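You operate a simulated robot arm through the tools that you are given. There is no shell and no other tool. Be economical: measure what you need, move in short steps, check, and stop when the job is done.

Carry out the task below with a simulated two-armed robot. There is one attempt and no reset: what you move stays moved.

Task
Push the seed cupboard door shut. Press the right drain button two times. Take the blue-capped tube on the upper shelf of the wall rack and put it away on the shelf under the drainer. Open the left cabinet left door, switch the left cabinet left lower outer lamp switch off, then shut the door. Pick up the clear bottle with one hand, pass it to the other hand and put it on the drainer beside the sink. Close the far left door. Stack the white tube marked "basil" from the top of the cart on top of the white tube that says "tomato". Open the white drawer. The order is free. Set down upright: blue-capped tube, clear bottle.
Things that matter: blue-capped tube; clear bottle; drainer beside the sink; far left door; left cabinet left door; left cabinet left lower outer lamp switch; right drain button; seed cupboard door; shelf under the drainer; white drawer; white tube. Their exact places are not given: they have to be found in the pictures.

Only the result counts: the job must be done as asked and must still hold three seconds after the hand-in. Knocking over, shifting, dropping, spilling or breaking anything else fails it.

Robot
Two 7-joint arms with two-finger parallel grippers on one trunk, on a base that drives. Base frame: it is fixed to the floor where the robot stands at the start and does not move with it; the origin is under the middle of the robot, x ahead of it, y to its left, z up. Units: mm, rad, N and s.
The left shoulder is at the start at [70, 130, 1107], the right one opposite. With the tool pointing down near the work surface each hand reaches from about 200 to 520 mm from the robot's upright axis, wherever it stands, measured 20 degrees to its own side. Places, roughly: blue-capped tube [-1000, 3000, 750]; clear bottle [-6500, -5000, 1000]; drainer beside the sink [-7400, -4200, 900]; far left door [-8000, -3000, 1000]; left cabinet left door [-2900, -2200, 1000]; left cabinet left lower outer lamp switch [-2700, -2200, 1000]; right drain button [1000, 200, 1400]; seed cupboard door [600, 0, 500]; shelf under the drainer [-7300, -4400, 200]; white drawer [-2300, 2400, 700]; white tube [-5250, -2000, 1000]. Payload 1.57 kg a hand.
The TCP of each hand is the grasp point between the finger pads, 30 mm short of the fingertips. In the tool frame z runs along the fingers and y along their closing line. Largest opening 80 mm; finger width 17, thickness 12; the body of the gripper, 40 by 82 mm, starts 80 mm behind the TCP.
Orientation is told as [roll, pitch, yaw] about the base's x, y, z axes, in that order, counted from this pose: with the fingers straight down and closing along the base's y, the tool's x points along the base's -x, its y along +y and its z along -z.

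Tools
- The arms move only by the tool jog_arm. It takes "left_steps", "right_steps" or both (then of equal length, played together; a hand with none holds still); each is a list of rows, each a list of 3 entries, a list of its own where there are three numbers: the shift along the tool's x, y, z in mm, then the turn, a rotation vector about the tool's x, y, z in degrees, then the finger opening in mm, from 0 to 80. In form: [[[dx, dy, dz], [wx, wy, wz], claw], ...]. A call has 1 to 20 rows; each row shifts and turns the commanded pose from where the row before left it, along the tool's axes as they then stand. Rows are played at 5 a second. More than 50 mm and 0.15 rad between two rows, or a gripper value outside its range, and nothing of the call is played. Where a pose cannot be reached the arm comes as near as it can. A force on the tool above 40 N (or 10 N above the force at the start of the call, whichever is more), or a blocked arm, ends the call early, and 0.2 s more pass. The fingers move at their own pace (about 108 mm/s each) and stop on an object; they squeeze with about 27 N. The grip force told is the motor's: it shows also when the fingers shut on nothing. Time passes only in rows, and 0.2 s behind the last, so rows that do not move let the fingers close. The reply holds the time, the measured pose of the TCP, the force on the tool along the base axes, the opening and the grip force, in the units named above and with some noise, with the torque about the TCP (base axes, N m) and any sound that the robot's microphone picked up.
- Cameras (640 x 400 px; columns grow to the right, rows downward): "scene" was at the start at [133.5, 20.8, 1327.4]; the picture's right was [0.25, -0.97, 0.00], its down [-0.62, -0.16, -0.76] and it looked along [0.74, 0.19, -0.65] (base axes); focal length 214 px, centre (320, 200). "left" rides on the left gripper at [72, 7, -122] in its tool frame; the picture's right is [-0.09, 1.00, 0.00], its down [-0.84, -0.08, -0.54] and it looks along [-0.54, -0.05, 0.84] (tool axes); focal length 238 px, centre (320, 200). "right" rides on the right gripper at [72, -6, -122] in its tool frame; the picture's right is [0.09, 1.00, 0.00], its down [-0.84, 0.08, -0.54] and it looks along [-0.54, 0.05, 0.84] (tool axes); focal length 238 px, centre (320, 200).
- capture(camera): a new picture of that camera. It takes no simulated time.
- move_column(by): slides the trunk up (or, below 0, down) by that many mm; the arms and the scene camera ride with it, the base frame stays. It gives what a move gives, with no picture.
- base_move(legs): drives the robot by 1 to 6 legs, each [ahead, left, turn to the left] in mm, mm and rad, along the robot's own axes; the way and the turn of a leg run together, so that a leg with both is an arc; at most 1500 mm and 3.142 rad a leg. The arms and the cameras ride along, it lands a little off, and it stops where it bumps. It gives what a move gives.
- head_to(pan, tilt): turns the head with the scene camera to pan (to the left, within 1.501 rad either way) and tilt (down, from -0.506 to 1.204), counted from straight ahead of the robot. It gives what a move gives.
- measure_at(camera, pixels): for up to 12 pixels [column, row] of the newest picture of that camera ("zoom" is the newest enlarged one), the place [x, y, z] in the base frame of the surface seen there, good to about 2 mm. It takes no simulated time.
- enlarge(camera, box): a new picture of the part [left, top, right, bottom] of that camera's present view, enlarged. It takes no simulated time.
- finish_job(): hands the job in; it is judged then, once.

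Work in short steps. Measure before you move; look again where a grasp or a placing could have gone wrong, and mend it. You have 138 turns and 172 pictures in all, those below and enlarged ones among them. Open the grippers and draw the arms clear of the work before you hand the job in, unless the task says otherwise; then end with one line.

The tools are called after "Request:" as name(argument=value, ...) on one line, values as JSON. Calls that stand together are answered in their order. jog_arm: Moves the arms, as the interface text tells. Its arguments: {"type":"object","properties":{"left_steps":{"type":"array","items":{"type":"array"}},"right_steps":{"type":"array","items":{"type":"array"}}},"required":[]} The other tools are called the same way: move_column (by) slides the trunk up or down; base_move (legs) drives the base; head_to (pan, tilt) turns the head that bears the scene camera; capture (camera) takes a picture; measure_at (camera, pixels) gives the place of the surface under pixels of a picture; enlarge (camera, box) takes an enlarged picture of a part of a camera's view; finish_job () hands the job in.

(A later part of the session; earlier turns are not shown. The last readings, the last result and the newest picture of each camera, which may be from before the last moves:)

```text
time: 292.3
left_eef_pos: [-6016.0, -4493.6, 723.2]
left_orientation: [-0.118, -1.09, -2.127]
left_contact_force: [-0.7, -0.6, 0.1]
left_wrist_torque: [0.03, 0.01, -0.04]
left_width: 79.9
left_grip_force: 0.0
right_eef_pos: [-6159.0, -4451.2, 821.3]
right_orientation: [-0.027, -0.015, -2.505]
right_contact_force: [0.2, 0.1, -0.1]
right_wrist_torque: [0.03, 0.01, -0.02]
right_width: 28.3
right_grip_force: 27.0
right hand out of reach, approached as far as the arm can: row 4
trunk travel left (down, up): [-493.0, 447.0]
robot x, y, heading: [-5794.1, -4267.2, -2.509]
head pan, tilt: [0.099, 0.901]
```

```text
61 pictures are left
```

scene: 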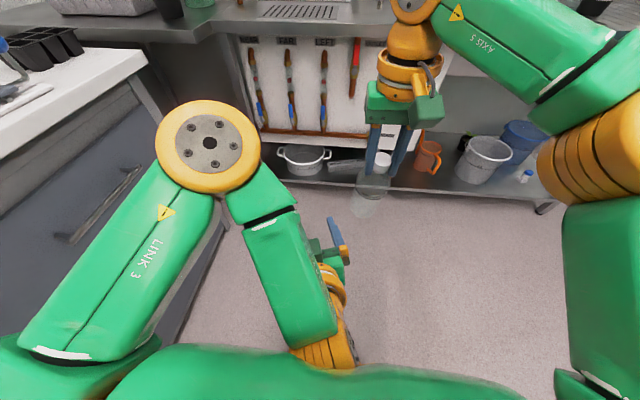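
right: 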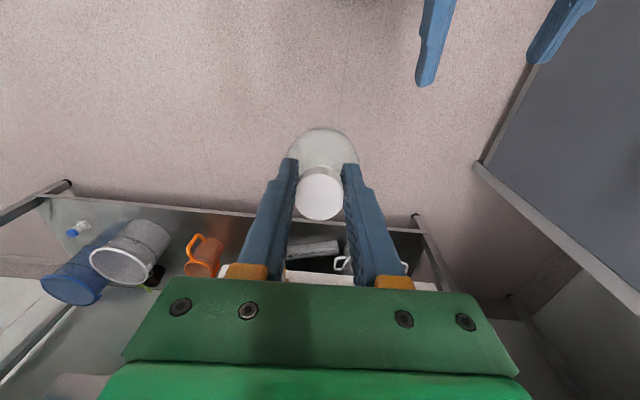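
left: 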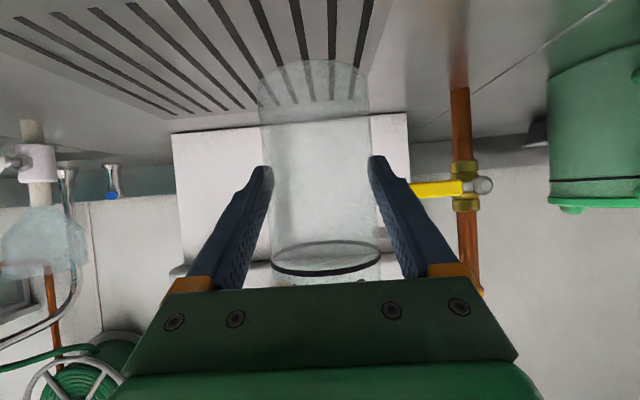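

The bottle hangs free in the right hand. I raise the trunk, move right to the drainer and look at free space there.

Request:
move_column(by=400)

Request:
base_move(legs=[[0, -900, 0], [150, 0, 0]])

Request:
head_to(pan=0.2, tilt=0.8)

Request:
capture(camera="scene")

Request:
capture(camera="right")

```text
time: 296.1
left_eef_pos: [-6015.2, -4493.4, 1123.2]
left_orientation: [-0.12, -1.091, -2.122]
left_contact_force: [-0.3, 0.2, -0.6]
left_wrist_torque: [0.0, -0.01, 0.03]
left_width: 80.0
left_grip_force: 0.1
right_eef_pos: [-6157.4, -4451.9, 1221.2]
right_orientation: [-0.031, -0.016, -2.505]
right_contact_force: [0.6, -0.4, 0.0]
right_wrist_torque: [0.01, 0.0, 0.0]
right_width: 28.9
right_grip_force: 26.9
trunk travel left (down, up): [-893.0, 47.0]
robot x, y, heading: [-5786.6, -4268.1, -2.505]
head pan, tilt: [0.099, 0.901]
```

```text
time: 301.9
left_eef_pos: [-6670.9, -3848.4, 1124.6]
left_orientation: [-0.126, -1.094, -2.124]
left_contact_force: [-0.5, -0.1, -0.6]
left_wrist_torque: [-0.01, -0.03, -0.05]
left_width: 80.0
left_grip_force: 0.0
right_eef_pos: [-6812.7, -3806.5, 1223.4]
right_orientation: [-0.027, -0.02, -2.508]
right_contact_force: [0.0, 0.5, -0.2]
right_wrist_torque: [0.0, -0.01, 0.0]
right_width: 28.6
right_grip_force: 26.7
trunk travel left (down, up): [-893.0, 47.0]
robot x, y, heading: [-6448.6, -3622.6, -2.515]
head pan, tilt: [0.099, 0.901]
```

```text
time: 302.6
left_eef_pos: [-6673.8, -3851.0, 1124.1]
left_orientation: [-0.124, -1.092, -2.119]
left_contact_force: [0.1, 0.2, -0.9]
left_wrist_torque: [0.0, 0.01, 0.0]
left_width: 79.9
left_grip_force: 0.2
right_eef_pos: [-6815.5, -3809.6, 1220.6]
right_orientation: [-0.029, -0.018, -2.508]
right_contact_force: [0.0, -0.2, -0.9]
right_wrist_torque: [-0.02, 0.01, 0.02]
right_width: 28.6
right_grip_force: 26.8
trunk travel left (down, up): [-893.0, 47.0]
robot x, y, heading: [-6447.7, -3627.9, -2.515]
head pan, tilt: [0.201, 0.799]
```

```text
60 pictures are left
```

scene: 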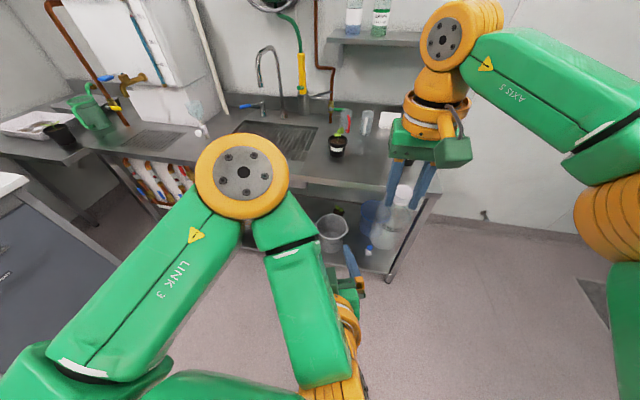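

```text
59 pictures are left
```

right: 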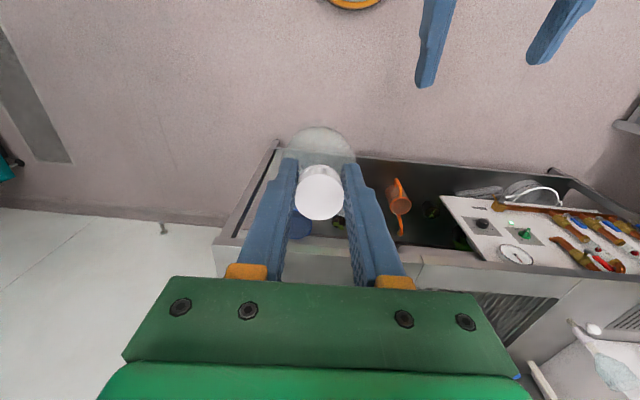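

I enlarge the drainer region to see ribs and obstacles.

Request:
enlarge(camera="scene", box=[270, 90, 450, 220])

Request:
measure_at(camera="zoom", pixels=[[230, 230], [330, 250], [330, 200], [370, 270], [240, 190], [420, 130], [280, 260], [400, 230], [200, 250]])

```text
3.08 times, centred on (360, 155) of scene
```

zoom: 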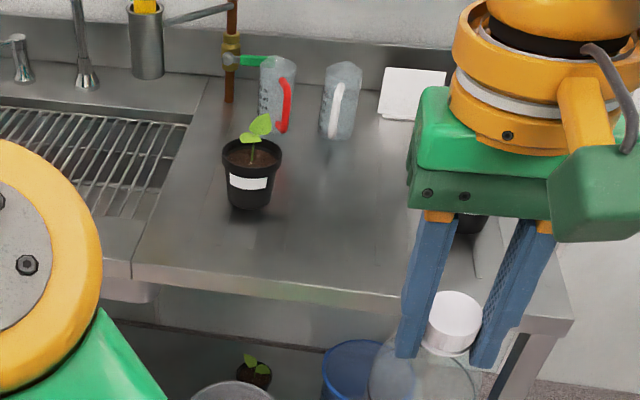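

```text
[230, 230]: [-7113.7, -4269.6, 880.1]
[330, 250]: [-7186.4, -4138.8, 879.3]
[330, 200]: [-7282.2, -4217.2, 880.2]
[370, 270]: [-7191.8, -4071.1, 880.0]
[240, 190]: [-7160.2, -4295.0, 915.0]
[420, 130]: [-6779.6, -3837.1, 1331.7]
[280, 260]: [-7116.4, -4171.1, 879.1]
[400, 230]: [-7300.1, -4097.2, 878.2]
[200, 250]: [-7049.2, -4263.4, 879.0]
```

A free spot on the drainer is around (-7205,-4140,880). I lower the right hand 125 mm, drive ahead 420 mm and 39 mm left, then extend.

Request:
jog_arm(right_steps=[[[0, 0, 31], [0, 0, 0], 0], [[0, 0, 31], [0, 0, 0], 0], [[0, 0, 31], [0, 0, 0], 0], [[0, 0, 31], [0, 0, 0], 0]])

Request:
base_move(legs=[[0, 39, 0], [410, 0, 0]])

Request:
capture(camera="right")

Request:
capture(camera="scene")

```text
time: 303.6
left_eef_pos: [-6674.0, -3850.7, 1122.4]
left_orientation: [-0.124, -1.092, -2.122]
left_contact_force: [0.4, 0.1, 0.0]
left_wrist_torque: [-0.02, -0.02, 0.0]
left_width: 79.9
left_grip_force: 0.2
right_eef_pos: [-6818.8, -3805.9, 1097.6]
right_orientation: [-0.026, -0.016, -2.507]
right_contact_force: [0.0, -0.3, 0.3]
right_wrist_torque: [0.04, 0.01, -0.02]
right_width: 28.6
right_grip_force: 26.8
trunk travel left (down, up): [-893.0, 47.0]
robot x, y, heading: [-6445.8, -3625.6, -2.513]
head pan, tilt: [0.201, 0.799]
```

```text
time: 306.6
left_eef_pos: [-6986.2, -4125.2, 1124.2]
left_orientation: [-0.127, -1.092, -2.12]
left_contact_force: [-0.6, -0.2, 0.0]
left_wrist_torque: [0.03, 0.03, 0.0]
left_width: 80.1
left_grip_force: 0.1
right_eef_pos: [-7129.8, -4079.5, 1097.7]
right_orientation: [-0.03, -0.018, -2.511]
right_contact_force: [-0.7, 0.6, -0.2]
right_wrist_torque: [-0.01, -0.01, 0.03]
right_width: 28.4
right_grip_force: 26.6
trunk travel left (down, up): [-893.0, 47.0]
robot x, y, heading: [-6759.7, -3899.9, -2.517]
head pan, tilt: [0.201, 0.799]
```

```text
57 pictures are left
```

right: 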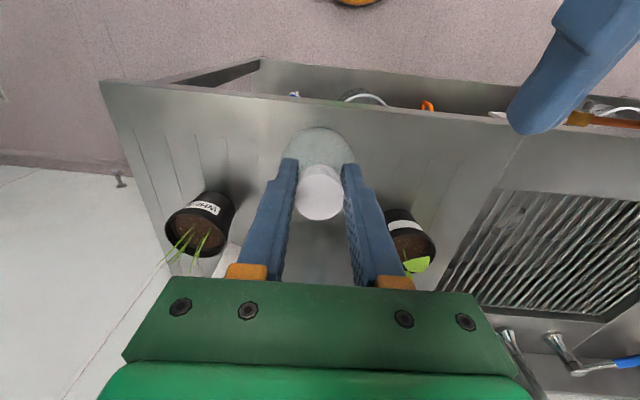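

```text
56 pictures are left
```

scene: 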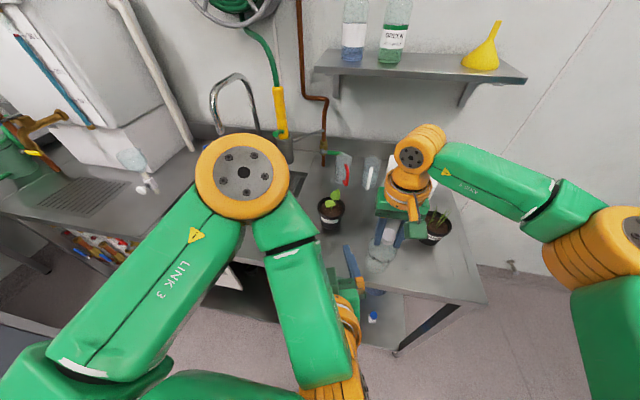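

The bottle hangs between two pots. I extend 75 mm ahead and check the clearance before lowering.

Request:
jog_arm(right_steps=[[[-25, 1, 0], [0, 0, 0], 0], [[-25, 1, 0], [0, 0, 0], 0], [[-25, 1, 0], [0, 0, 0], 0], [[0, 0, 12], [0, 0, 0], 0]])

Request:
capture(camera="right")

Request:
enlarge(camera="scene", box=[290, 140, 480, 290])

```text
time: 307.6
left_eef_pos: [-6987.4, -4125.7, 1123.7]
left_orientation: [-0.125, -1.092, -2.121]
left_contact_force: [-0.1, -0.1, 0.2]
left_wrist_torque: [-0.02, -0.03, 0.02]
left_width: 80.0
left_grip_force: 0.0
right_eef_pos: [-7186.1, -4122.1, 1087.9]
right_orientation: [-0.03, -0.016, -2.508]
right_contact_force: [0.4, -0.4, -0.1]
right_wrist_torque: [0.0, -0.02, 0.0]
right_width: 28.6
right_grip_force: 27.7
right hand out of reach, approached as far as the arm can: row 3
trunk travel left (down, up): [-893.0, 47.0]
robot x, y, heading: [-6758.7, -3901.5, -2.509]
head pan, tilt: [0.201, 0.799]
```

```text
55 pictures are left
```

right: 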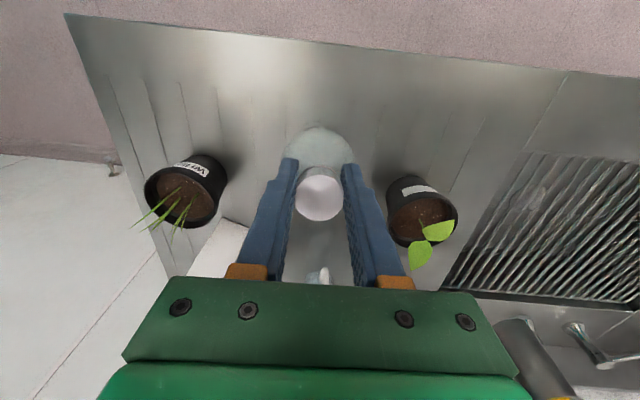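

```text
2.67 times, centred on (385, 215) of scene
```

zoom: 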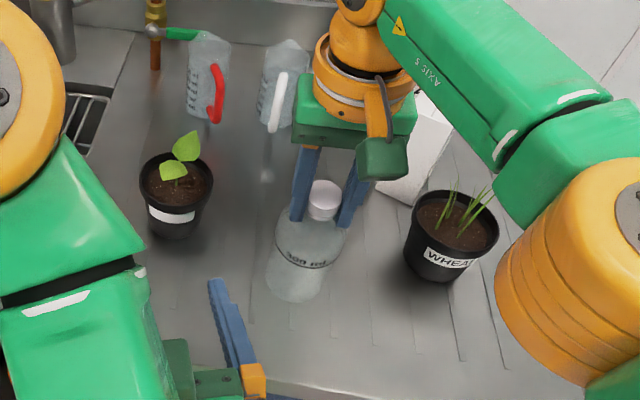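

Good clearance. I lower the bottle: 26 mm, then in small steps until contact.

Request:
jog_arm(right_steps=[[[0, 0, 10], [0, 0, 0], 0], [[0, 0, 10], [0, 0, 0], 0], [[0, 0, 6], [0, 0, 0], 0], [[0, 0, 2], [0, 0, 0], 0], [[0, 0, 2], [0, 0, 0], 0], [[0, 0, 1], [0, 0, 0], 0]])

Request:
enlarge(camera="right", box=[240, 90, 400, 240])

Request:
enlarge(camera="scene", box=[340, 160, 450, 270])

```text
time: 309.0
left_eef_pos: [-6977.7, -4123.1, 1127.4]
left_orientation: [-0.137, -1.099, -2.11]
left_contact_force: [-1.6, -0.7, -0.3]
left_wrist_torque: [-0.01, 0.0, 0.02]
left_width: 79.9
left_grip_force: 0.0
right_eef_pos: [-7180.0, -4118.2, 1060.3]
right_orientation: [-0.03, -0.023, -2.509]
right_contact_force: [3.3, 1.3, 31.2]
right_wrist_torque: [-0.1, 0.16, 0.01]
right_width: 29.2
right_grip_force: 27.0
trunk travel left (down, up): [-893.0, 47.0]
robot x, y, heading: [-6761.7, -3902.2, -2.519]
head pan, tilt: [0.201, 0.799]
```

```text
2.67 times, centred on (320, 165) of right
```

zoom: 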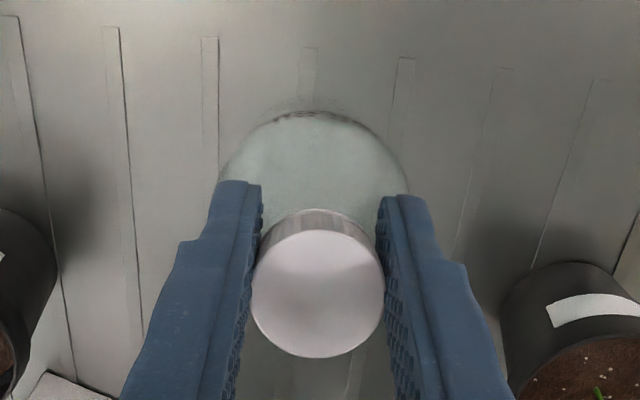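

```text
3.64 times, centred on (395, 215) of scene
```

zoom: 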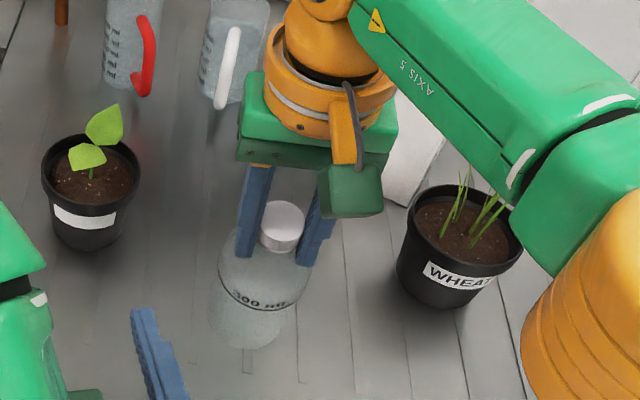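

Contact at 31 N. I ease up 2 mm, open, then raise off the cap and back away.

Request:
jog_arm(right_steps=[[[0, 0, -2.5], [0, 0, 0], 0], [[0, 0, 0], [0, 0, 0], 30], [[0, 0, 0], [0, 0, 0], 60], [[0, 0, 0], [0, 0, 0], 60], [[0, 0, -15], [0, 0, 0], 60], [[0, 0, -25], [0, 0, 0], 60], [[0, 0, -25], [0, 0, 0], 60]])

Request:
capture(camera="right")

```text
time: 310.6
left_eef_pos: [-6985.6, -4126.3, 1123.4]
left_orientation: [-0.127, -1.094, -2.12]
left_contact_force: [-0.4, -0.1, 0.5]
left_wrist_torque: [-0.01, -0.01, 0.0]
left_width: 80.0
left_grip_force: 0.0
right_eef_pos: [-7182.4, -4120.1, 1125.0]
right_orientation: [-0.031, -0.017, -2.51]
right_contact_force: [-0.3, 0.3, -0.5]
right_wrist_torque: [0.0, 0.01, 0.01]
right_width: 60.1
right_grip_force: 0.0
trunk travel left (down, up): [-893.0, 47.0]
robot x, y, heading: [-6763.1, -3899.6, -2.511]
head pan, tilt: [0.201, 0.799]
```

```text
51 pictures are left
```

right: 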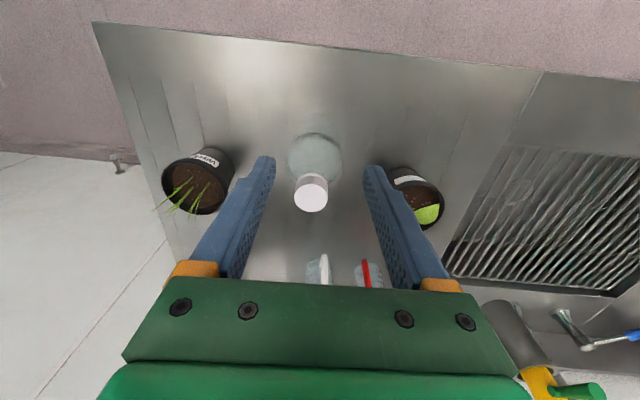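

The bottle stands upright on the drainer. I back off, turn right and move along the trolley's side to view the white tubes on its top.

Request:
move_column(by=45)

Request:
base_move(legs=[[-700, 0, 0], [0, 380, 0], [0, 0, -1.571], [0, -1250, 0]])

Request:
head_to(pan=0, tilt=0.8)

Request:
capture(camera="scene")

Request:
capture(camera="right")

```text
time: 311.5
left_eef_pos: [-6986.5, -4127.9, 1169.3]
left_orientation: [-0.125, -1.094, -2.121]
left_contact_force: [-0.5, -0.4, 0.1]
left_wrist_torque: [-0.02, 0.01, -0.01]
left_width: 80.2
left_grip_force: 0.2
right_eef_pos: [-7183.4, -4120.7, 1169.5]
right_orientation: [-0.03, -0.016, -2.509]
right_contact_force: [-0.1, 0.0, 0.5]
right_wrist_torque: [-0.02, 0.02, -0.02]
right_width: 60.0
right_grip_force: 0.0
trunk travel left (down, up): [-938.0, 2.0]
robot x, y, heading: [-6760.0, -3899.5, -2.521]
head pan, tilt: [0.201, 0.799]
```

```text
time: 327.1
left_eef_pos: [-5169.2, -2854.5, 1170.4]
left_orientation: [-0.125, -1.091, 2.566]
left_contact_force: [0.1, 0.2, -0.5]
left_wrist_torque: [0.0, -0.03, 0.01]
left_width: 80.2
left_grip_force: 0.1
right_eef_pos: [-5157.8, -2657.0, 1169.4]
right_orientation: [-0.03, -0.015, 2.177]
right_contact_force: [-0.8, 0.2, -0.4]
right_wrist_torque: [0.01, 0.04, 0.01]
right_width: 59.6
right_grip_force: 0.0
trunk travel left (down, up): [-938.0, 2.0]
robot x, y, heading: [-4948.7, -3087.3, 2.178]
head pan, tilt: [0.201, 0.799]
```

```text
time: 327.8
left_eef_pos: [-5168.5, -2853.9, 1168.9]
left_orientation: [-0.129, -1.091, 2.569]
left_contact_force: [0.8, 0.1, -0.7]
left_wrist_torque: [0.0, 0.0, -0.01]
left_width: 80.4
left_grip_force: 0.1
right_eef_pos: [-5157.3, -2656.1, 1169.5]
right_orientation: [-0.029, -0.016, 2.176]
right_contact_force: [1.1, 0.1, -0.2]
right_wrist_torque: [-0.01, -0.02, 0.01]
right_width: 60.0
right_grip_force: 0.0
trunk travel left (down, up): [-938.0, 2.0]
robot x, y, heading: [-4949.3, -3085.0, 2.176]
head pan, tilt: [0.0, 0.799]
```

```text
50 pictures are left
```

scene: 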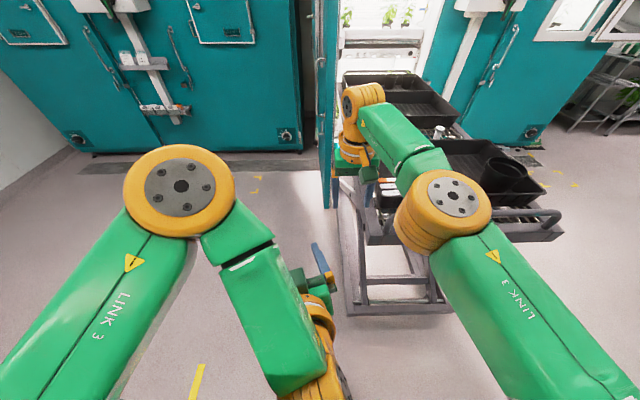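

```text
49 pictures are left
```

right: 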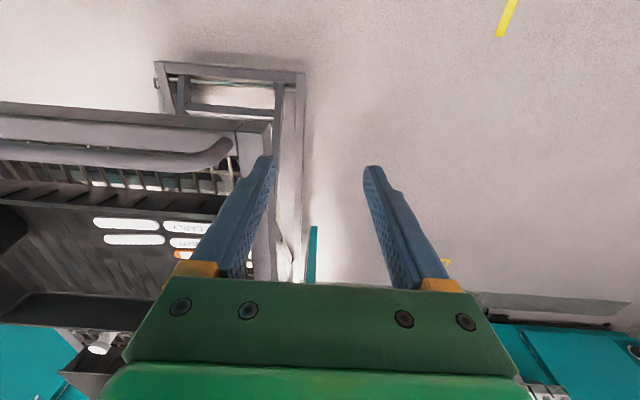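

The trolley is to the right. I move right 380 mm and look again with both cameras.

Request:
base_move(legs=[[0, 0, 0.022], [0, -380, 0]])

Request:
head_to(pan=0.15, tilt=0.55)

Request:
capture(camera="scene")

Request:
capture(camera="right")

```text
time: 330.6
left_eef_pos: [-4869.5, -2640.2, 1168.6]
left_orientation: [-0.13, -1.092, 2.593]
left_contact_force: [0.0, 0.1, 0.2]
left_wrist_torque: [0.01, -0.03, 0.0]
left_width: 79.9
left_grip_force: 0.0
right_eef_pos: [-4864.1, -2443.3, 1168.7]
right_orientation: [-0.032, -0.015, 2.199]
right_contact_force: [0.1, -0.3, -1.0]
right_wrist_torque: [0.03, 0.01, 0.0]
right_width: 60.0
right_grip_force: 0.1
trunk travel left (down, up): [-938.0, 2.0]
robot x, y, heading: [-4644.5, -2866.4, 2.197]
head pan, tilt: [0.0, 0.799]
```

```text
time: 331.3
left_eef_pos: [-4869.3, -2638.0, 1168.4]
left_orientation: [-0.129, -1.093, 2.592]
left_contact_force: [-0.3, 0.6, 0.6]
left_wrist_torque: [0.01, -0.02, -0.03]
left_width: 80.1
left_grip_force: 0.1
right_eef_pos: [-4861.7, -2443.4, 1170.5]
right_orientation: [-0.029, -0.014, 2.199]
right_contact_force: [-0.1, 0.1, 0.1]
right_wrist_torque: [-0.03, 0.01, 0.01]
right_width: 60.1
right_grip_force: 0.1
trunk travel left (down, up): [-938.0, 2.0]
robot x, y, heading: [-4642.6, -2868.3, 2.198]
head pan, tilt: [0.15, 0.55]
```

```text
48 pictures are left
```

scene: 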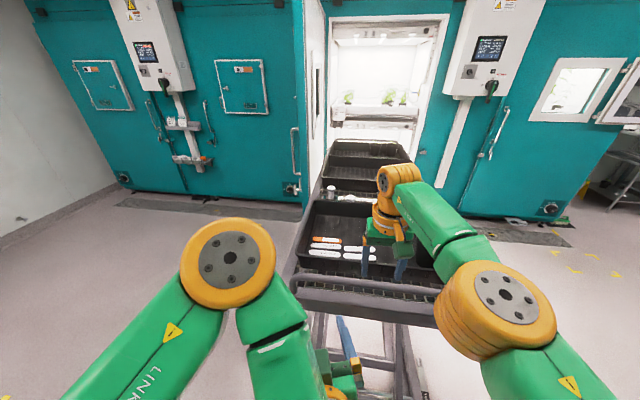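

```text
47 pictures are left
```

right: 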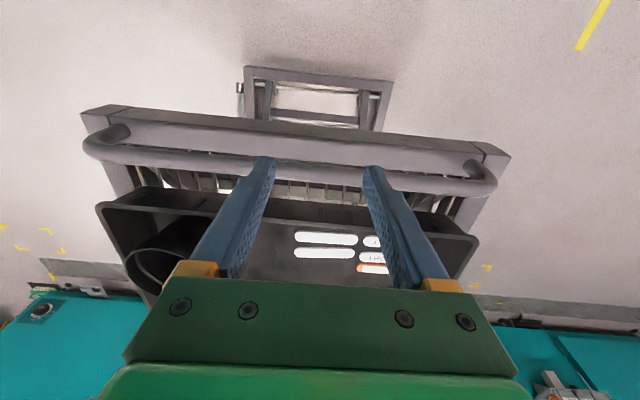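

I enlarge the trolley top; white-capped items appear at (332,190) and (350,197).

Request:
enlarge(camera="scene", box=[300, 130, 430, 260])

Request:
measure_at(camera="scene", pixels=[[332, 187], [332, 195], [350, 197], [312, 205], [330, 280], [345, 160], [410, 225], [340, 230], [310, 150]])

```text
3.08 times, centred on (365, 195) of scene
```

zoom: 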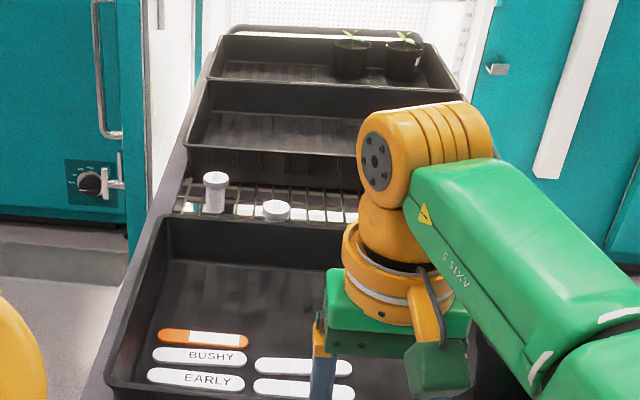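

```text
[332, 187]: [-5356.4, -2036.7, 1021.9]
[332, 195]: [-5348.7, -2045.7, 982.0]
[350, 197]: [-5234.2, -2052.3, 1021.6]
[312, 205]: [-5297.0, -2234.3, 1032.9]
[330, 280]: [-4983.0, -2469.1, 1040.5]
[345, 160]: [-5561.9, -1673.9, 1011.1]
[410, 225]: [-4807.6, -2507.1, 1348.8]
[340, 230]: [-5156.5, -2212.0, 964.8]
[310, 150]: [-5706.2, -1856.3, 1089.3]
```

Two white tubes stand in the gap between the trays near the trolley's far-left end (about (-5356,-2037) and (-5234,-2052)). That end is best approached from the left side, so I go around to face the trolley end and look for labels.

Request:
base_move(legs=[[0, 780, 0], [1050, 0, 0], [0, 0, -1.571]])

Request:
head_to(pan=0, tilt=0.6)

Request:
capture(camera="scene")

Request:
enlarge(camera="scene", box=[260, 100, 400, 240])

```text
time: 344.3
left_eef_pos: [-5654.5, -2246.1, 1167.9]
left_orientation: [-0.127, -1.09, 1.025]
left_contact_force: [-0.2, 1.7, -0.7]
left_wrist_torque: [0.03, 0.02, 0.01]
left_width: 80.1
left_grip_force: 0.0
right_eef_pos: [-5459.7, -2251.3, 1169.6]
right_orientation: [-0.03, -0.015, 0.632]
right_contact_force: [-0.2, 0.3, 0.8]
right_wrist_torque: [-0.01, 0.0, 0.0]
right_width: 60.0
right_grip_force: 0.0
trunk travel left (down, up): [-938.0, 2.0]
robot x, y, heading: [-5884.2, -2472.0, 0.629]
head pan, tilt: [0.15, 0.55]
```

```text
time: 345.0
left_eef_pos: [-5653.6, -2246.3, 1167.8]
left_orientation: [-0.127, -1.093, 1.026]
left_contact_force: [-0.1, -0.5, -1.0]
left_wrist_torque: [0.01, 0.02, 0.02]
left_width: 80.0
left_grip_force: 0.1
right_eef_pos: [-5457.7, -2251.8, 1168.7]
right_orientation: [-0.028, -0.015, 0.634]
right_contact_force: [-0.5, -0.4, -0.2]
right_wrist_torque: [0.0, -0.05, -0.02]
right_width: 59.7
right_grip_force: 0.1
trunk travel left (down, up): [-938.0, 2.0]
robot x, y, heading: [-5878.7, -2472.3, 0.631]
head pan, tilt: [0.0, 0.6]
```

```text
45 pictures are left
```

scene: 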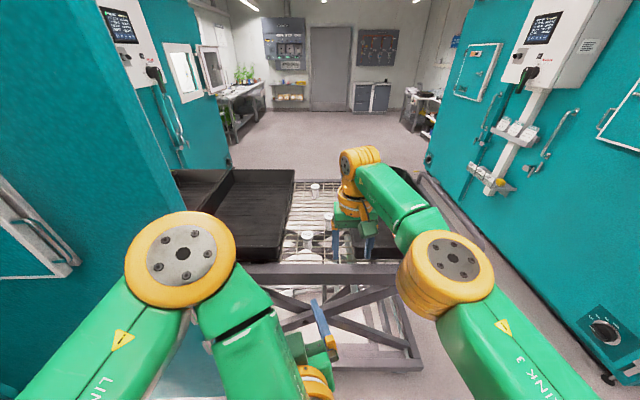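

```text
2.86 times, centred on (330, 170) of scene
```

zoom: 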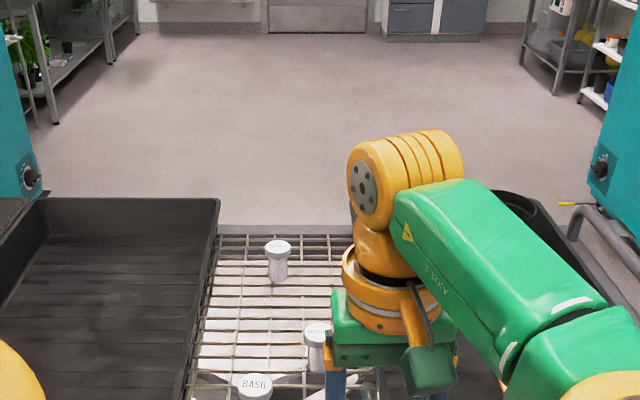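

Three white tubes stand in the wide gap; the nearest cap reads "BASIL". I enlarge to read the others.

Request:
enlarge(camera="scene", box=[288, 176, 348, 256])

Request:
measure_at(camera="zoom", pixels=[[255, 285], [225, 285], [285, 285], [255, 330], [317, 190], [317, 215], [290, 45], [290, 70], [320, 270], [230, 200]])

Request:
capture(camera="right")

```text
5.00 times, centred on (318, 216) of scene
```

zoom: 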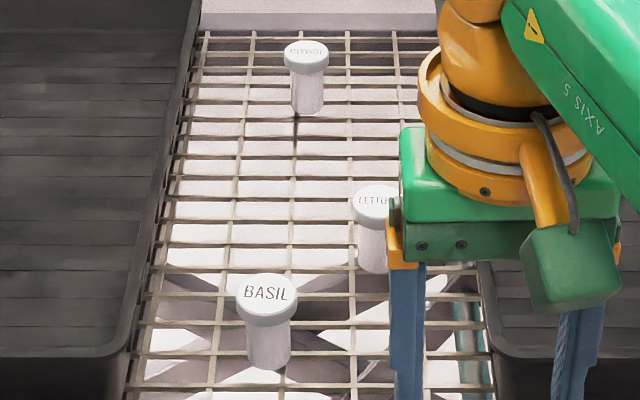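

```text
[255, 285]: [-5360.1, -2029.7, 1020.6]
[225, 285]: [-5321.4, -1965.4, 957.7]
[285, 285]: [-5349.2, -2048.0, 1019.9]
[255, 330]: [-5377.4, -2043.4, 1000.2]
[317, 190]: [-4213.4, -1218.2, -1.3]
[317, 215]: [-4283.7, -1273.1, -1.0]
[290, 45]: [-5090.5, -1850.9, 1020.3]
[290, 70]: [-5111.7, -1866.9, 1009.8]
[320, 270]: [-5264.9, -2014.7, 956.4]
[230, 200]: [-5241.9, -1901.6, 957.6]
```

```text
42 pictures are left
```

right: 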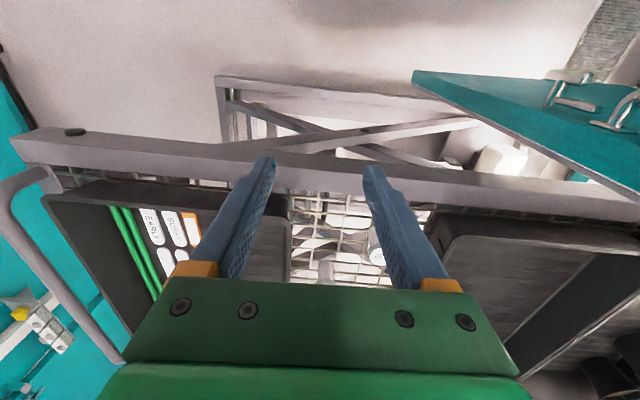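

BASIL is nearest at about (-5361,-2041, top 1020), TOMATO farthest at about (-5090,-1851). I measure the trolley end bar, lower frame and open door edge from the right camera before approaching.

Request:
measure_at(camera="right", pixels=[[330, 165], [340, 180], [240, 85], [420, 78], [415, 88], [378, 250], [372, 238], [470, 125]])

Request:
measure_at(camera="scene", pixels=[[300, 280], [420, 365], [150, 140], [190, 200], [75, 265]])

```text
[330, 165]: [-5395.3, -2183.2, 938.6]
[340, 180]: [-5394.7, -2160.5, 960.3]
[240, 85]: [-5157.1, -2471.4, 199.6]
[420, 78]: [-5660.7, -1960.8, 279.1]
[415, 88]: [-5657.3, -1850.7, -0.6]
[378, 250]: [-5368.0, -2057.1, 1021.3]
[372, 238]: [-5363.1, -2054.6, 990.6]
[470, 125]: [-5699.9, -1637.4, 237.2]
```

```text
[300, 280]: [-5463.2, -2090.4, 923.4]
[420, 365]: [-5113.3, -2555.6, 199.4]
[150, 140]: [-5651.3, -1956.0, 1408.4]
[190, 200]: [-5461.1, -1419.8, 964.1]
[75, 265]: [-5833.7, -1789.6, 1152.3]
```

Trolley end is at A≈5654 and door edge has about 370 mm clearance. I drive 190 ahead and 50 left, then jog the right hand left.

Request:
base_move(legs=[[0, 50, 0], [190, 0, 0]])

Request:
jog_arm(right_steps=[[[-3, 20, 0], [0, 0, 0], 60], [[-3, 20, 0], [0, 0, 0], 60], [[-3, 20, 0], [0, 0, 0], 60]])

Request:
capture(camera="right")

```text
time: 347.1
left_eef_pos: [-5536.1, -2096.7, 1170.9]
left_orientation: [-0.132, -1.096, 1.029]
left_contact_force: [-0.4, -0.2, 1.2]
left_wrist_torque: [0.02, -0.03, 0.01]
left_width: 80.1
left_grip_force: 0.0
right_eef_pos: [-5339.8, -2102.5, 1171.0]
right_orientation: [-0.028, -0.021, 0.635]
right_contact_force: [0.0, 0.4, 0.2]
right_wrist_torque: [0.0, 0.0, 0.04]
right_width: 60.1
right_grip_force: 0.0
trunk travel left (down, up): [-938.0, 2.0]
robot x, y, heading: [-5760.3, -2323.9, 0.629]
head pan, tilt: [0.0, 0.6]
```

```text
time: 347.9
left_eef_pos: [-5532.8, -2094.5, 1168.0]
left_orientation: [-0.127, -1.093, 1.027]
left_contact_force: [0.1, 0.8, -0.4]
left_wrist_torque: [-0.03, -0.03, 0.02]
left_width: 80.1
left_grip_force: 0.0
right_eef_pos: [-5374.0, -2076.7, 1166.6]
right_orientation: [-0.031, -0.017, 0.633]
right_contact_force: [-0.2, -0.1, 0.1]
right_wrist_torque: [0.01, 0.02, 0.05]
right_width: 60.1
right_grip_force: 0.1
right hand out of reach, approached as far as the arm can: row 1, 2, 3
trunk travel left (down, up): [-938.0, 2.0]
robot x, y, heading: [-5756.6, -2324.0, 0.629]
head pan, tilt: [0.0, 0.6]
```

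```text
41 pictures are left
```

right: 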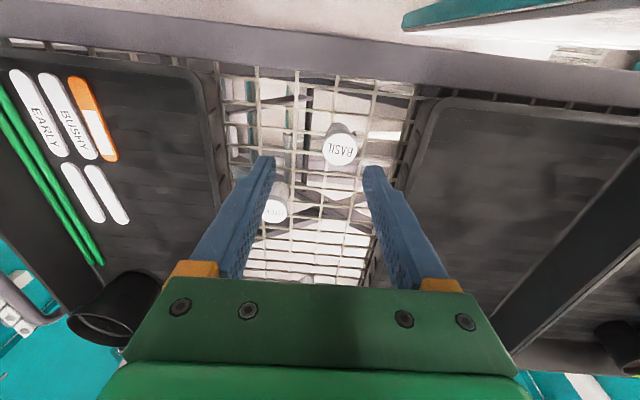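

The BASIL cap is at (341,149) in the right camera. I measure it and LETTUCE.

Request:
measure_at(camera="right", pixels=[[341, 149], [325, 149], [356, 149], [341, 136], [341, 163], [274, 211], [262, 211], [286, 211]])

```text
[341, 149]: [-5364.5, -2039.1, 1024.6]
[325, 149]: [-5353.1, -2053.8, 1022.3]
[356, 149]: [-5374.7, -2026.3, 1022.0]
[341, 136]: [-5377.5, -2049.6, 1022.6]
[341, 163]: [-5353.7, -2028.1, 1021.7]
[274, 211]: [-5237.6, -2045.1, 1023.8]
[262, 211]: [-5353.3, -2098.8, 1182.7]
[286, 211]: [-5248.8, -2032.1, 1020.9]
```

BASIL centre is (-5364,-2039,1022). I lower 70 mm, then shift 30 ahead and 25 left.

Request:
jog_arm(right_steps=[[[0, 0, 35], [0, 0, 0], 60], [[0, 0, 35], [0, 0, 0], 60], [[-15, 12.4, 0], [0, 0, 0], 60], [[-15, 12.4, 0], [0, 0, 0], 60], [[0, 0, 0], [0, 0, 0], 60]])

Request:
capture(camera="right")

```text
time: 349.1
left_eef_pos: [-5532.6, -2094.9, 1169.8]
left_orientation: [-0.13, -1.093, 1.027]
left_contact_force: [-0.8, 0.8, 0.2]
left_wrist_torque: [0.0, 0.01, 0.04]
left_width: 79.9
left_grip_force: 0.1
right_eef_pos: [-5381.0, -2063.0, 1096.6]
right_orientation: [-0.028, -0.017, 0.634]
right_contact_force: [1.1, 0.1, -0.3]
right_wrist_torque: [-0.01, -0.01, -0.04]
right_width: 60.1
right_grip_force: 0.0
right hand out of reach, approached as far as the arm can: row 3, 4
trunk travel left (down, up): [-938.0, 2.0]
robot x, y, heading: [-5761.7, -2319.2, 0.63]
head pan, tilt: [0.0, 0.6]
```

```text
40 pictures are left
```

right: 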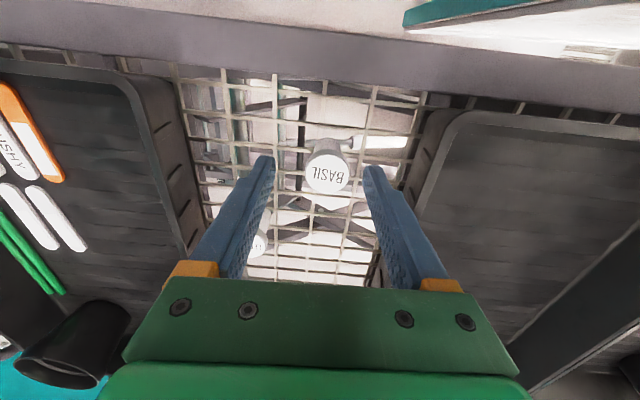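

27 mm ahead and 10 mm left remain but the arm is at its limit, so I nudge the base.

Request:
base_move(legs=[[27, 10, 0]])

Request:
capture(camera="right")

Request:
measure_at(camera="right", pixels=[[320, 195], [322, 200], [300, 195], [342, 195], [320, 180], [320, 212]])

```text
time: 349.9
left_eef_pos: [-5520.4, -2074.0, 1170.6]
left_orientation: [-0.127, -1.1, 1.025]
left_contact_force: [-0.6, -0.7, 0.2]
left_wrist_torque: [0.01, 0.0, 0.03]
left_width: 80.0
left_grip_force: 0.0
right_eef_pos: [-5367.9, -2043.6, 1098.2]
right_orientation: [-0.027, -0.022, 0.633]
right_contact_force: [0.0, -0.4, 0.2]
right_wrist_torque: [0.03, -0.05, -0.02]
right_width: 59.9
right_grip_force: 0.1
trunk travel left (down, up): [-938.0, 2.0]
robot x, y, heading: [-5743.1, -2300.2, 0.631]
head pan, tilt: [0.0, 0.6]
```

```text
39 pictures are left
```

right: 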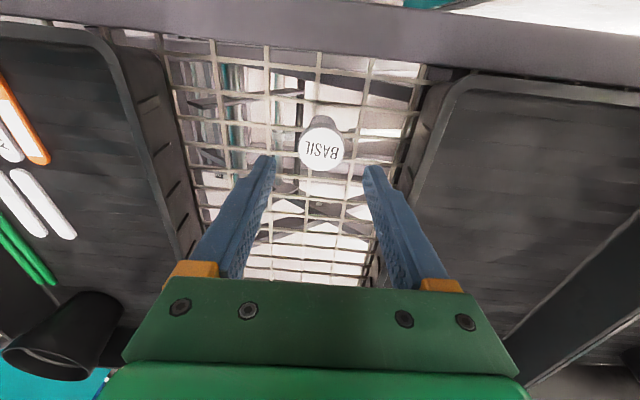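

```text
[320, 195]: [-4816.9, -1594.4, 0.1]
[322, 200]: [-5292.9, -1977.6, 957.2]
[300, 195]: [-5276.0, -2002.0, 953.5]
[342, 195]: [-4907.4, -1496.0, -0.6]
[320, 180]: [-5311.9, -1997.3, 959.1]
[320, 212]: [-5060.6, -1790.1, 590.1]
```

Aligned within 5 mm. I lower to z≈1012, close, and lift.

Request:
jog_arm(right_steps=[[[-2, 0, 29], [0, 0, 0], 60], [[-2, 1, 29], [0, 0, 0], 60], [[-1, 1, 27], [0, 0, 0], 60], [[0, 0, 0], [0, 0, 0], 10], [[0, 0, 0], [0, 0, 0], 0], [[0, 0, 0], [0, 0, 0], 0], [[0, 0, 0], [0, 0, 0], 0]])

Request:
capture(camera="right")

```text
time: 351.5
left_eef_pos: [-5517.9, -2070.4, 1169.2]
left_orientation: [-0.127, -1.093, 1.027]
left_contact_force: [-0.6, 0.7, 1.0]
left_wrist_torque: [0.01, 0.0, -0.01]
left_width: 80.0
left_grip_force: 0.2
right_eef_pos: [-5371.3, -2045.6, 1014.7]
right_orientation: [-0.027, -0.019, 0.633]
right_contact_force: [-0.7, 0.8, 4.8]
right_wrist_torque: [0.03, 0.04, -0.01]
right_width: 40.1
right_grip_force: 27.5
right hand out of reach, approached as far as the arm can: row 2, 3
trunk travel left (down, up): [-938.0, 2.0]
robot x, y, heading: [-5744.6, -2298.4, 0.629]
head pan, tilt: [0.0, 0.6]
```

```text
38 pictures are left
```

right: 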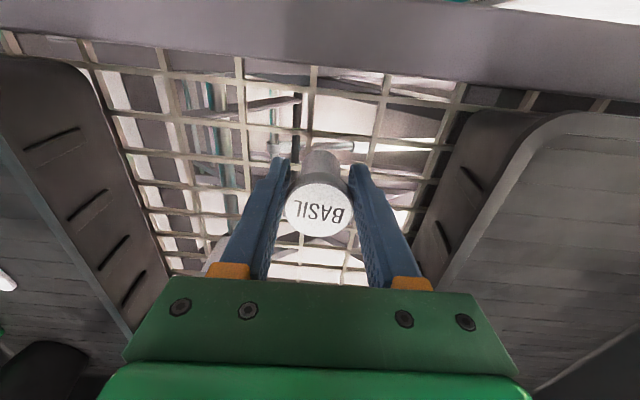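

BASIL is gripped (40 mm, 27 N). I lift it 110 mm and back the base away.

Request:
jog_arm(right_steps=[[[0, 0, -10], [0, 0, 0], 0], [[0, 0, -25], [0, 0, 0], 0], [[0, 0, -35], [0, 0, 0], 0], [[0, 0, -40], [0, 0, 0], 0]])

Request:
base_move(legs=[[-330, 0, 0]])

Request:
capture(camera="right")

```text
time: 352.5
left_eef_pos: [-5517.2, -2071.5, 1170.0]
left_orientation: [-0.127, -1.094, 1.025]
left_contact_force: [-0.1, -0.9, -0.9]
left_wrist_torque: [-0.02, 0.0, -0.02]
left_width: 80.2
left_grip_force: 0.0
right_eef_pos: [-5368.5, -2039.9, 1117.5]
right_orientation: [-0.029, -0.017, 0.632]
right_contact_force: [-0.1, -0.4, -0.4]
right_wrist_torque: [-0.01, -0.02, 0.0]
right_width: 39.9
right_grip_force: 26.9
right hand out of reach, approached as far as the arm can: row 1, 2, 4
trunk travel left (down, up): [-938.0, 2.0]
robot x, y, heading: [-5744.4, -2294.4, 0.63]
head pan, tilt: [0.0, 0.6]
```

```text
time: 354.7
left_eef_pos: [-5779.6, -2263.8, 1167.9]
left_orientation: [-0.125, -1.089, 1.021]
left_contact_force: [0.3, 0.6, 0.1]
left_wrist_torque: [-0.02, 0.0, 0.01]
left_width: 79.9
left_grip_force: 0.2
right_eef_pos: [-5632.2, -2232.2, 1116.8]
right_orientation: [-0.028, -0.013, 0.629]
right_contact_force: [0.7, 0.4, -0.2]
right_wrist_torque: [0.0, 0.02, 0.0]
right_width: 40.0
right_grip_force: 27.2
trunk travel left (down, up): [-938.0, 2.0]
robot x, y, heading: [-6009.0, -2489.5, 0.628]
head pan, tilt: [0.0, 0.6]
```

```text
37 pictures are left
```

right: 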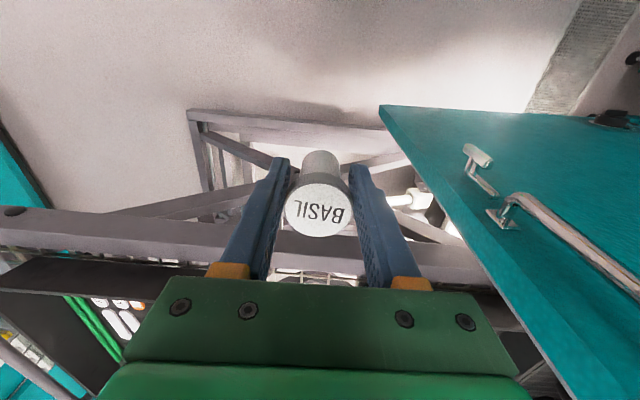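

BASIL is secure. I go around the trolley through the corridor to its other end, where TOMATO stands, and turn to face it.

Request:
base_move(legs=[[0, -1075, 0], [1500, 0, 0], [600, 0, 0], [0, 1060, 0], [0, 0, 3.14]])

Request:
capture(camera="scene")

```text
time: 382.5
left_eef_pos: [-4560.5, -1515.8, 1168.6]
left_orientation: [-0.125, -1.093, -2.108]
left_contact_force: [-0.4, -0.1, -0.3]
left_wrist_torque: [-0.02, -0.01, 0.0]
left_width: 80.1
left_grip_force: 0.0
right_eef_pos: [-4708.0, -1547.3, 1116.8]
right_orientation: [-0.027, -0.016, -2.503]
right_contact_force: [-0.3, -0.5, 0.1]
right_wrist_torque: [0.01, 0.02, -0.04]
right_width: 39.2
right_grip_force: 26.6
trunk travel left (down, up): [-938.0, 2.0]
robot x, y, heading: [-4332.8, -1290.8, -2.504]
head pan, tilt: [0.0, 0.6]
```

```text
36 pictures are left
```

scene: 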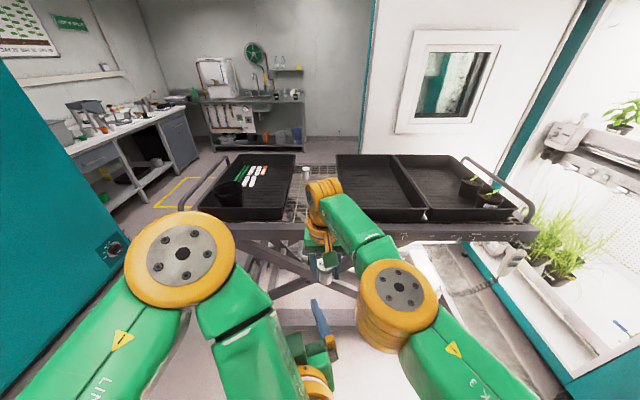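

I drive ahead 430 mm so that the held tube comes near TOMATO, and look with the right camera.

Request:
base_move(legs=[[0, 0, -0.008], [400, 18, 0]])

Request:
capture(camera="right")

Request:
enlarge(camera="scene", box=[250, 150, 390, 290])

```text
time: 385.3
left_eef_pos: [-4868.9, -1757.3, 1168.4]
left_orientation: [-0.128, -1.093, -2.123]
left_contact_force: [0.4, -0.5, 0.2]
left_wrist_torque: [0.0, 0.01, 0.0]
left_width: 79.9
left_grip_force: 0.1
right_eef_pos: [-5018.8, -1786.9, 1118.0]
right_orientation: [-0.027, -0.018, -2.517]
right_contact_force: [0.7, 0.8, -0.2]
right_wrist_torque: [-0.02, 0.02, -0.01]
right_width: 39.3
right_grip_force: 27.7
trunk travel left (down, up): [-938.0, 2.0]
robot x, y, heading: [-4645.6, -1531.6, -2.522]
head pan, tilt: [0.0, 0.6]
```

```text
35 pictures are left
```

right: 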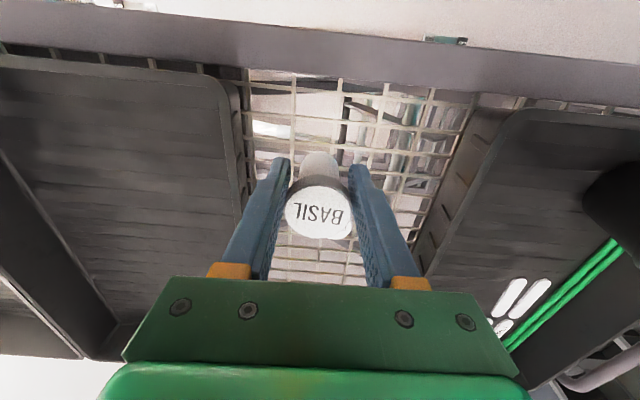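

```text
2.86 times, centred on (320, 220) of scene
```

zoom: 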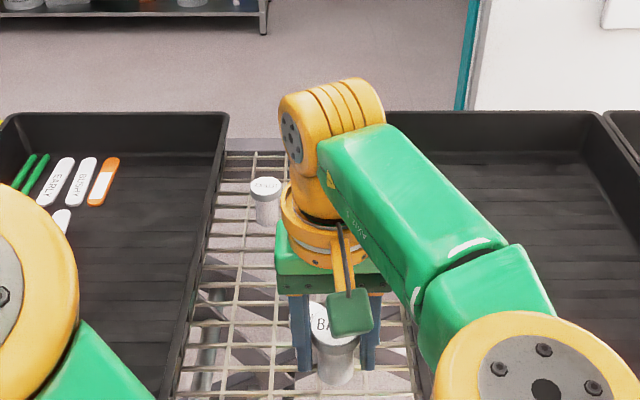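

TOMATO sits behind the held tube at zoom (316,310). I enlarge more and measure both tubes.

Request:
enlarge(camera="scene", box=[295, 240, 345, 290])

Request:
measure_at(camera="zoom", pixels=[[220, 110], [215, 95], [210, 125], [230, 90], [250, 90], [205, 115], [260, 170], [300, 200], [300, 270], [215, 150]])

```text
8.00 times, centred on (320, 265) of scene
```

zoom: 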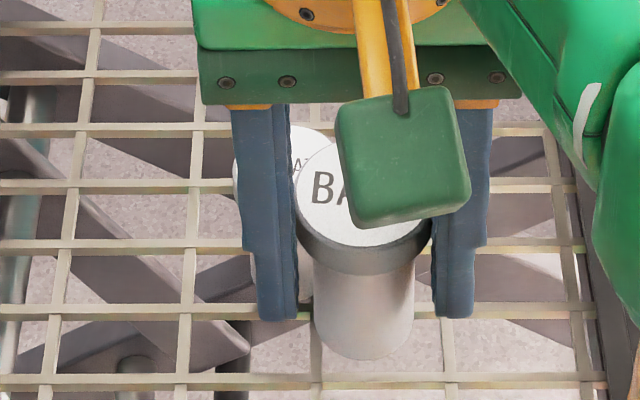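

```text
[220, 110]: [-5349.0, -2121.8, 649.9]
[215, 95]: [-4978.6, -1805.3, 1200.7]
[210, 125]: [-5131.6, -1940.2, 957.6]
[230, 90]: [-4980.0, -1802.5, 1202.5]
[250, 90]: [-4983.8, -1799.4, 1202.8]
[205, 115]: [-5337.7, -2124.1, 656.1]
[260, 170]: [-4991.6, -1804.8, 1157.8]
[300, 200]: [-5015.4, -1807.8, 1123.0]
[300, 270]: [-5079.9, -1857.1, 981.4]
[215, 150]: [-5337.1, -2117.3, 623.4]
```

The held tube hides it. I slide the right hand 70 mm to the right so that TOMATO becomes visible and measure it.

Request:
jog_arm(right_steps=[[[0, -35, 0], [0, 0, 0], 0], [[0, -35, 0], [0, 0, 0], 0]])

Request:
capture(camera="right")

Request:
enlarge(camera="scene", box=[280, 230, 360, 310])

```text
time: 385.9
left_eef_pos: [-4872.3, -1757.5, 1169.2]
left_orientation: [-0.128, -1.092, -2.123]
left_contact_force: [0.0, 0.4, -0.7]
left_wrist_torque: [0.01, -0.02, -0.05]
left_width: 80.2
left_grip_force: 0.1
right_eef_pos: [-5020.7, -1786.9, 1118.4]
right_orientation: [-0.028, -0.016, -2.517]
right_contact_force: [-0.1, 0.1, -0.9]
right_wrist_torque: [0.02, 0.0, 0.01]
right_width: 39.5
right_grip_force: 26.8
right hand out of reach, approached as far as the arm can: row 1, 2
trunk travel left (down, up): [-938.0, 2.0]
robot x, y, heading: [-4640.9, -1534.8, -2.517]
head pan, tilt: [0.0, 0.6]
```

```text
32 pictures are left
```

right: 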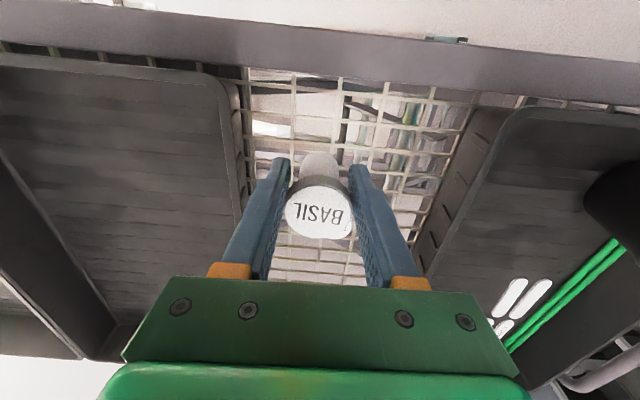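

```text
5.00 times, centred on (320, 270) of scene
```

zoom: 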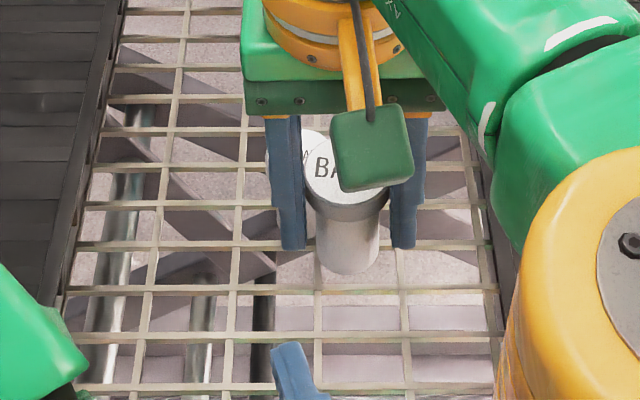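

The arm is at its reach limit sideways, so I shift the base right 80 mm for an unobstructed view.

Request:
base_move(legs=[[0, -80, 0]])

Request:
enlarge(camera="scene", box=[270, 220, 350, 300])

```text
time: 387.0
left_eef_pos: [-4912.1, -1701.8, 1168.6]
left_orientation: [-0.141, -1.091, -2.108]
left_contact_force: [0.1, 0.0, 0.5]
left_wrist_torque: [0.0, 0.0, 0.0]
left_width: 80.0
left_grip_force: 0.0
right_eef_pos: [-5061.2, -1731.5, 1118.4]
right_orientation: [-0.034, -0.014, -2.516]
right_contact_force: [0.4, -1.0, -1.3]
right_wrist_torque: [0.04, 0.05, 0.01]
right_width: 39.2
right_grip_force: 27.3
trunk travel left (down, up): [-938.0, 2.0]
robot x, y, heading: [-4688.5, -1469.7, -2.511]
head pan, tilt: [0.0, 0.6]
```

```text
5.00 times, centred on (310, 260) of scene
```

zoom: 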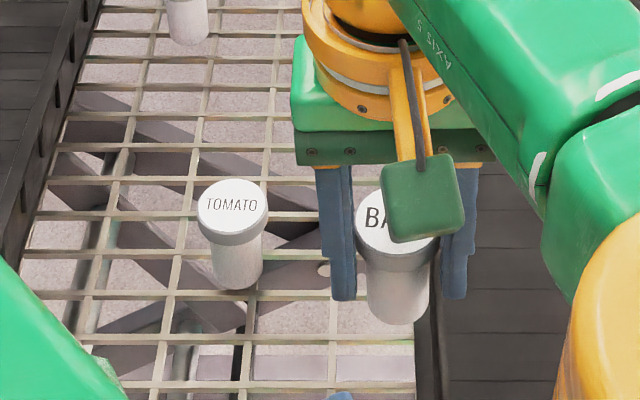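

TOMATO is clear at (232,206). I measure its cap top and the held cap.

Request:
measure_at(camera="zoom", pixels=[[232, 206], [202, 206], [262, 206], [232, 184], [232, 228], [370, 215], [365, 205], [375, 240], [395, 300], [380, 195]])

```text
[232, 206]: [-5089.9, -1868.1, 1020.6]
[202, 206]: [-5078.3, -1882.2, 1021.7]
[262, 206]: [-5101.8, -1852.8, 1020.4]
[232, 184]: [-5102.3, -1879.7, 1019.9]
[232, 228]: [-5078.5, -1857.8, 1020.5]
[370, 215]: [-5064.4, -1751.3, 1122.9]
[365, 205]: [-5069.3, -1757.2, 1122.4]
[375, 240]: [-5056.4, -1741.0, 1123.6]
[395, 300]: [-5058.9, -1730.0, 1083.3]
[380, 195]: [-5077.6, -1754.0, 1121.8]
```

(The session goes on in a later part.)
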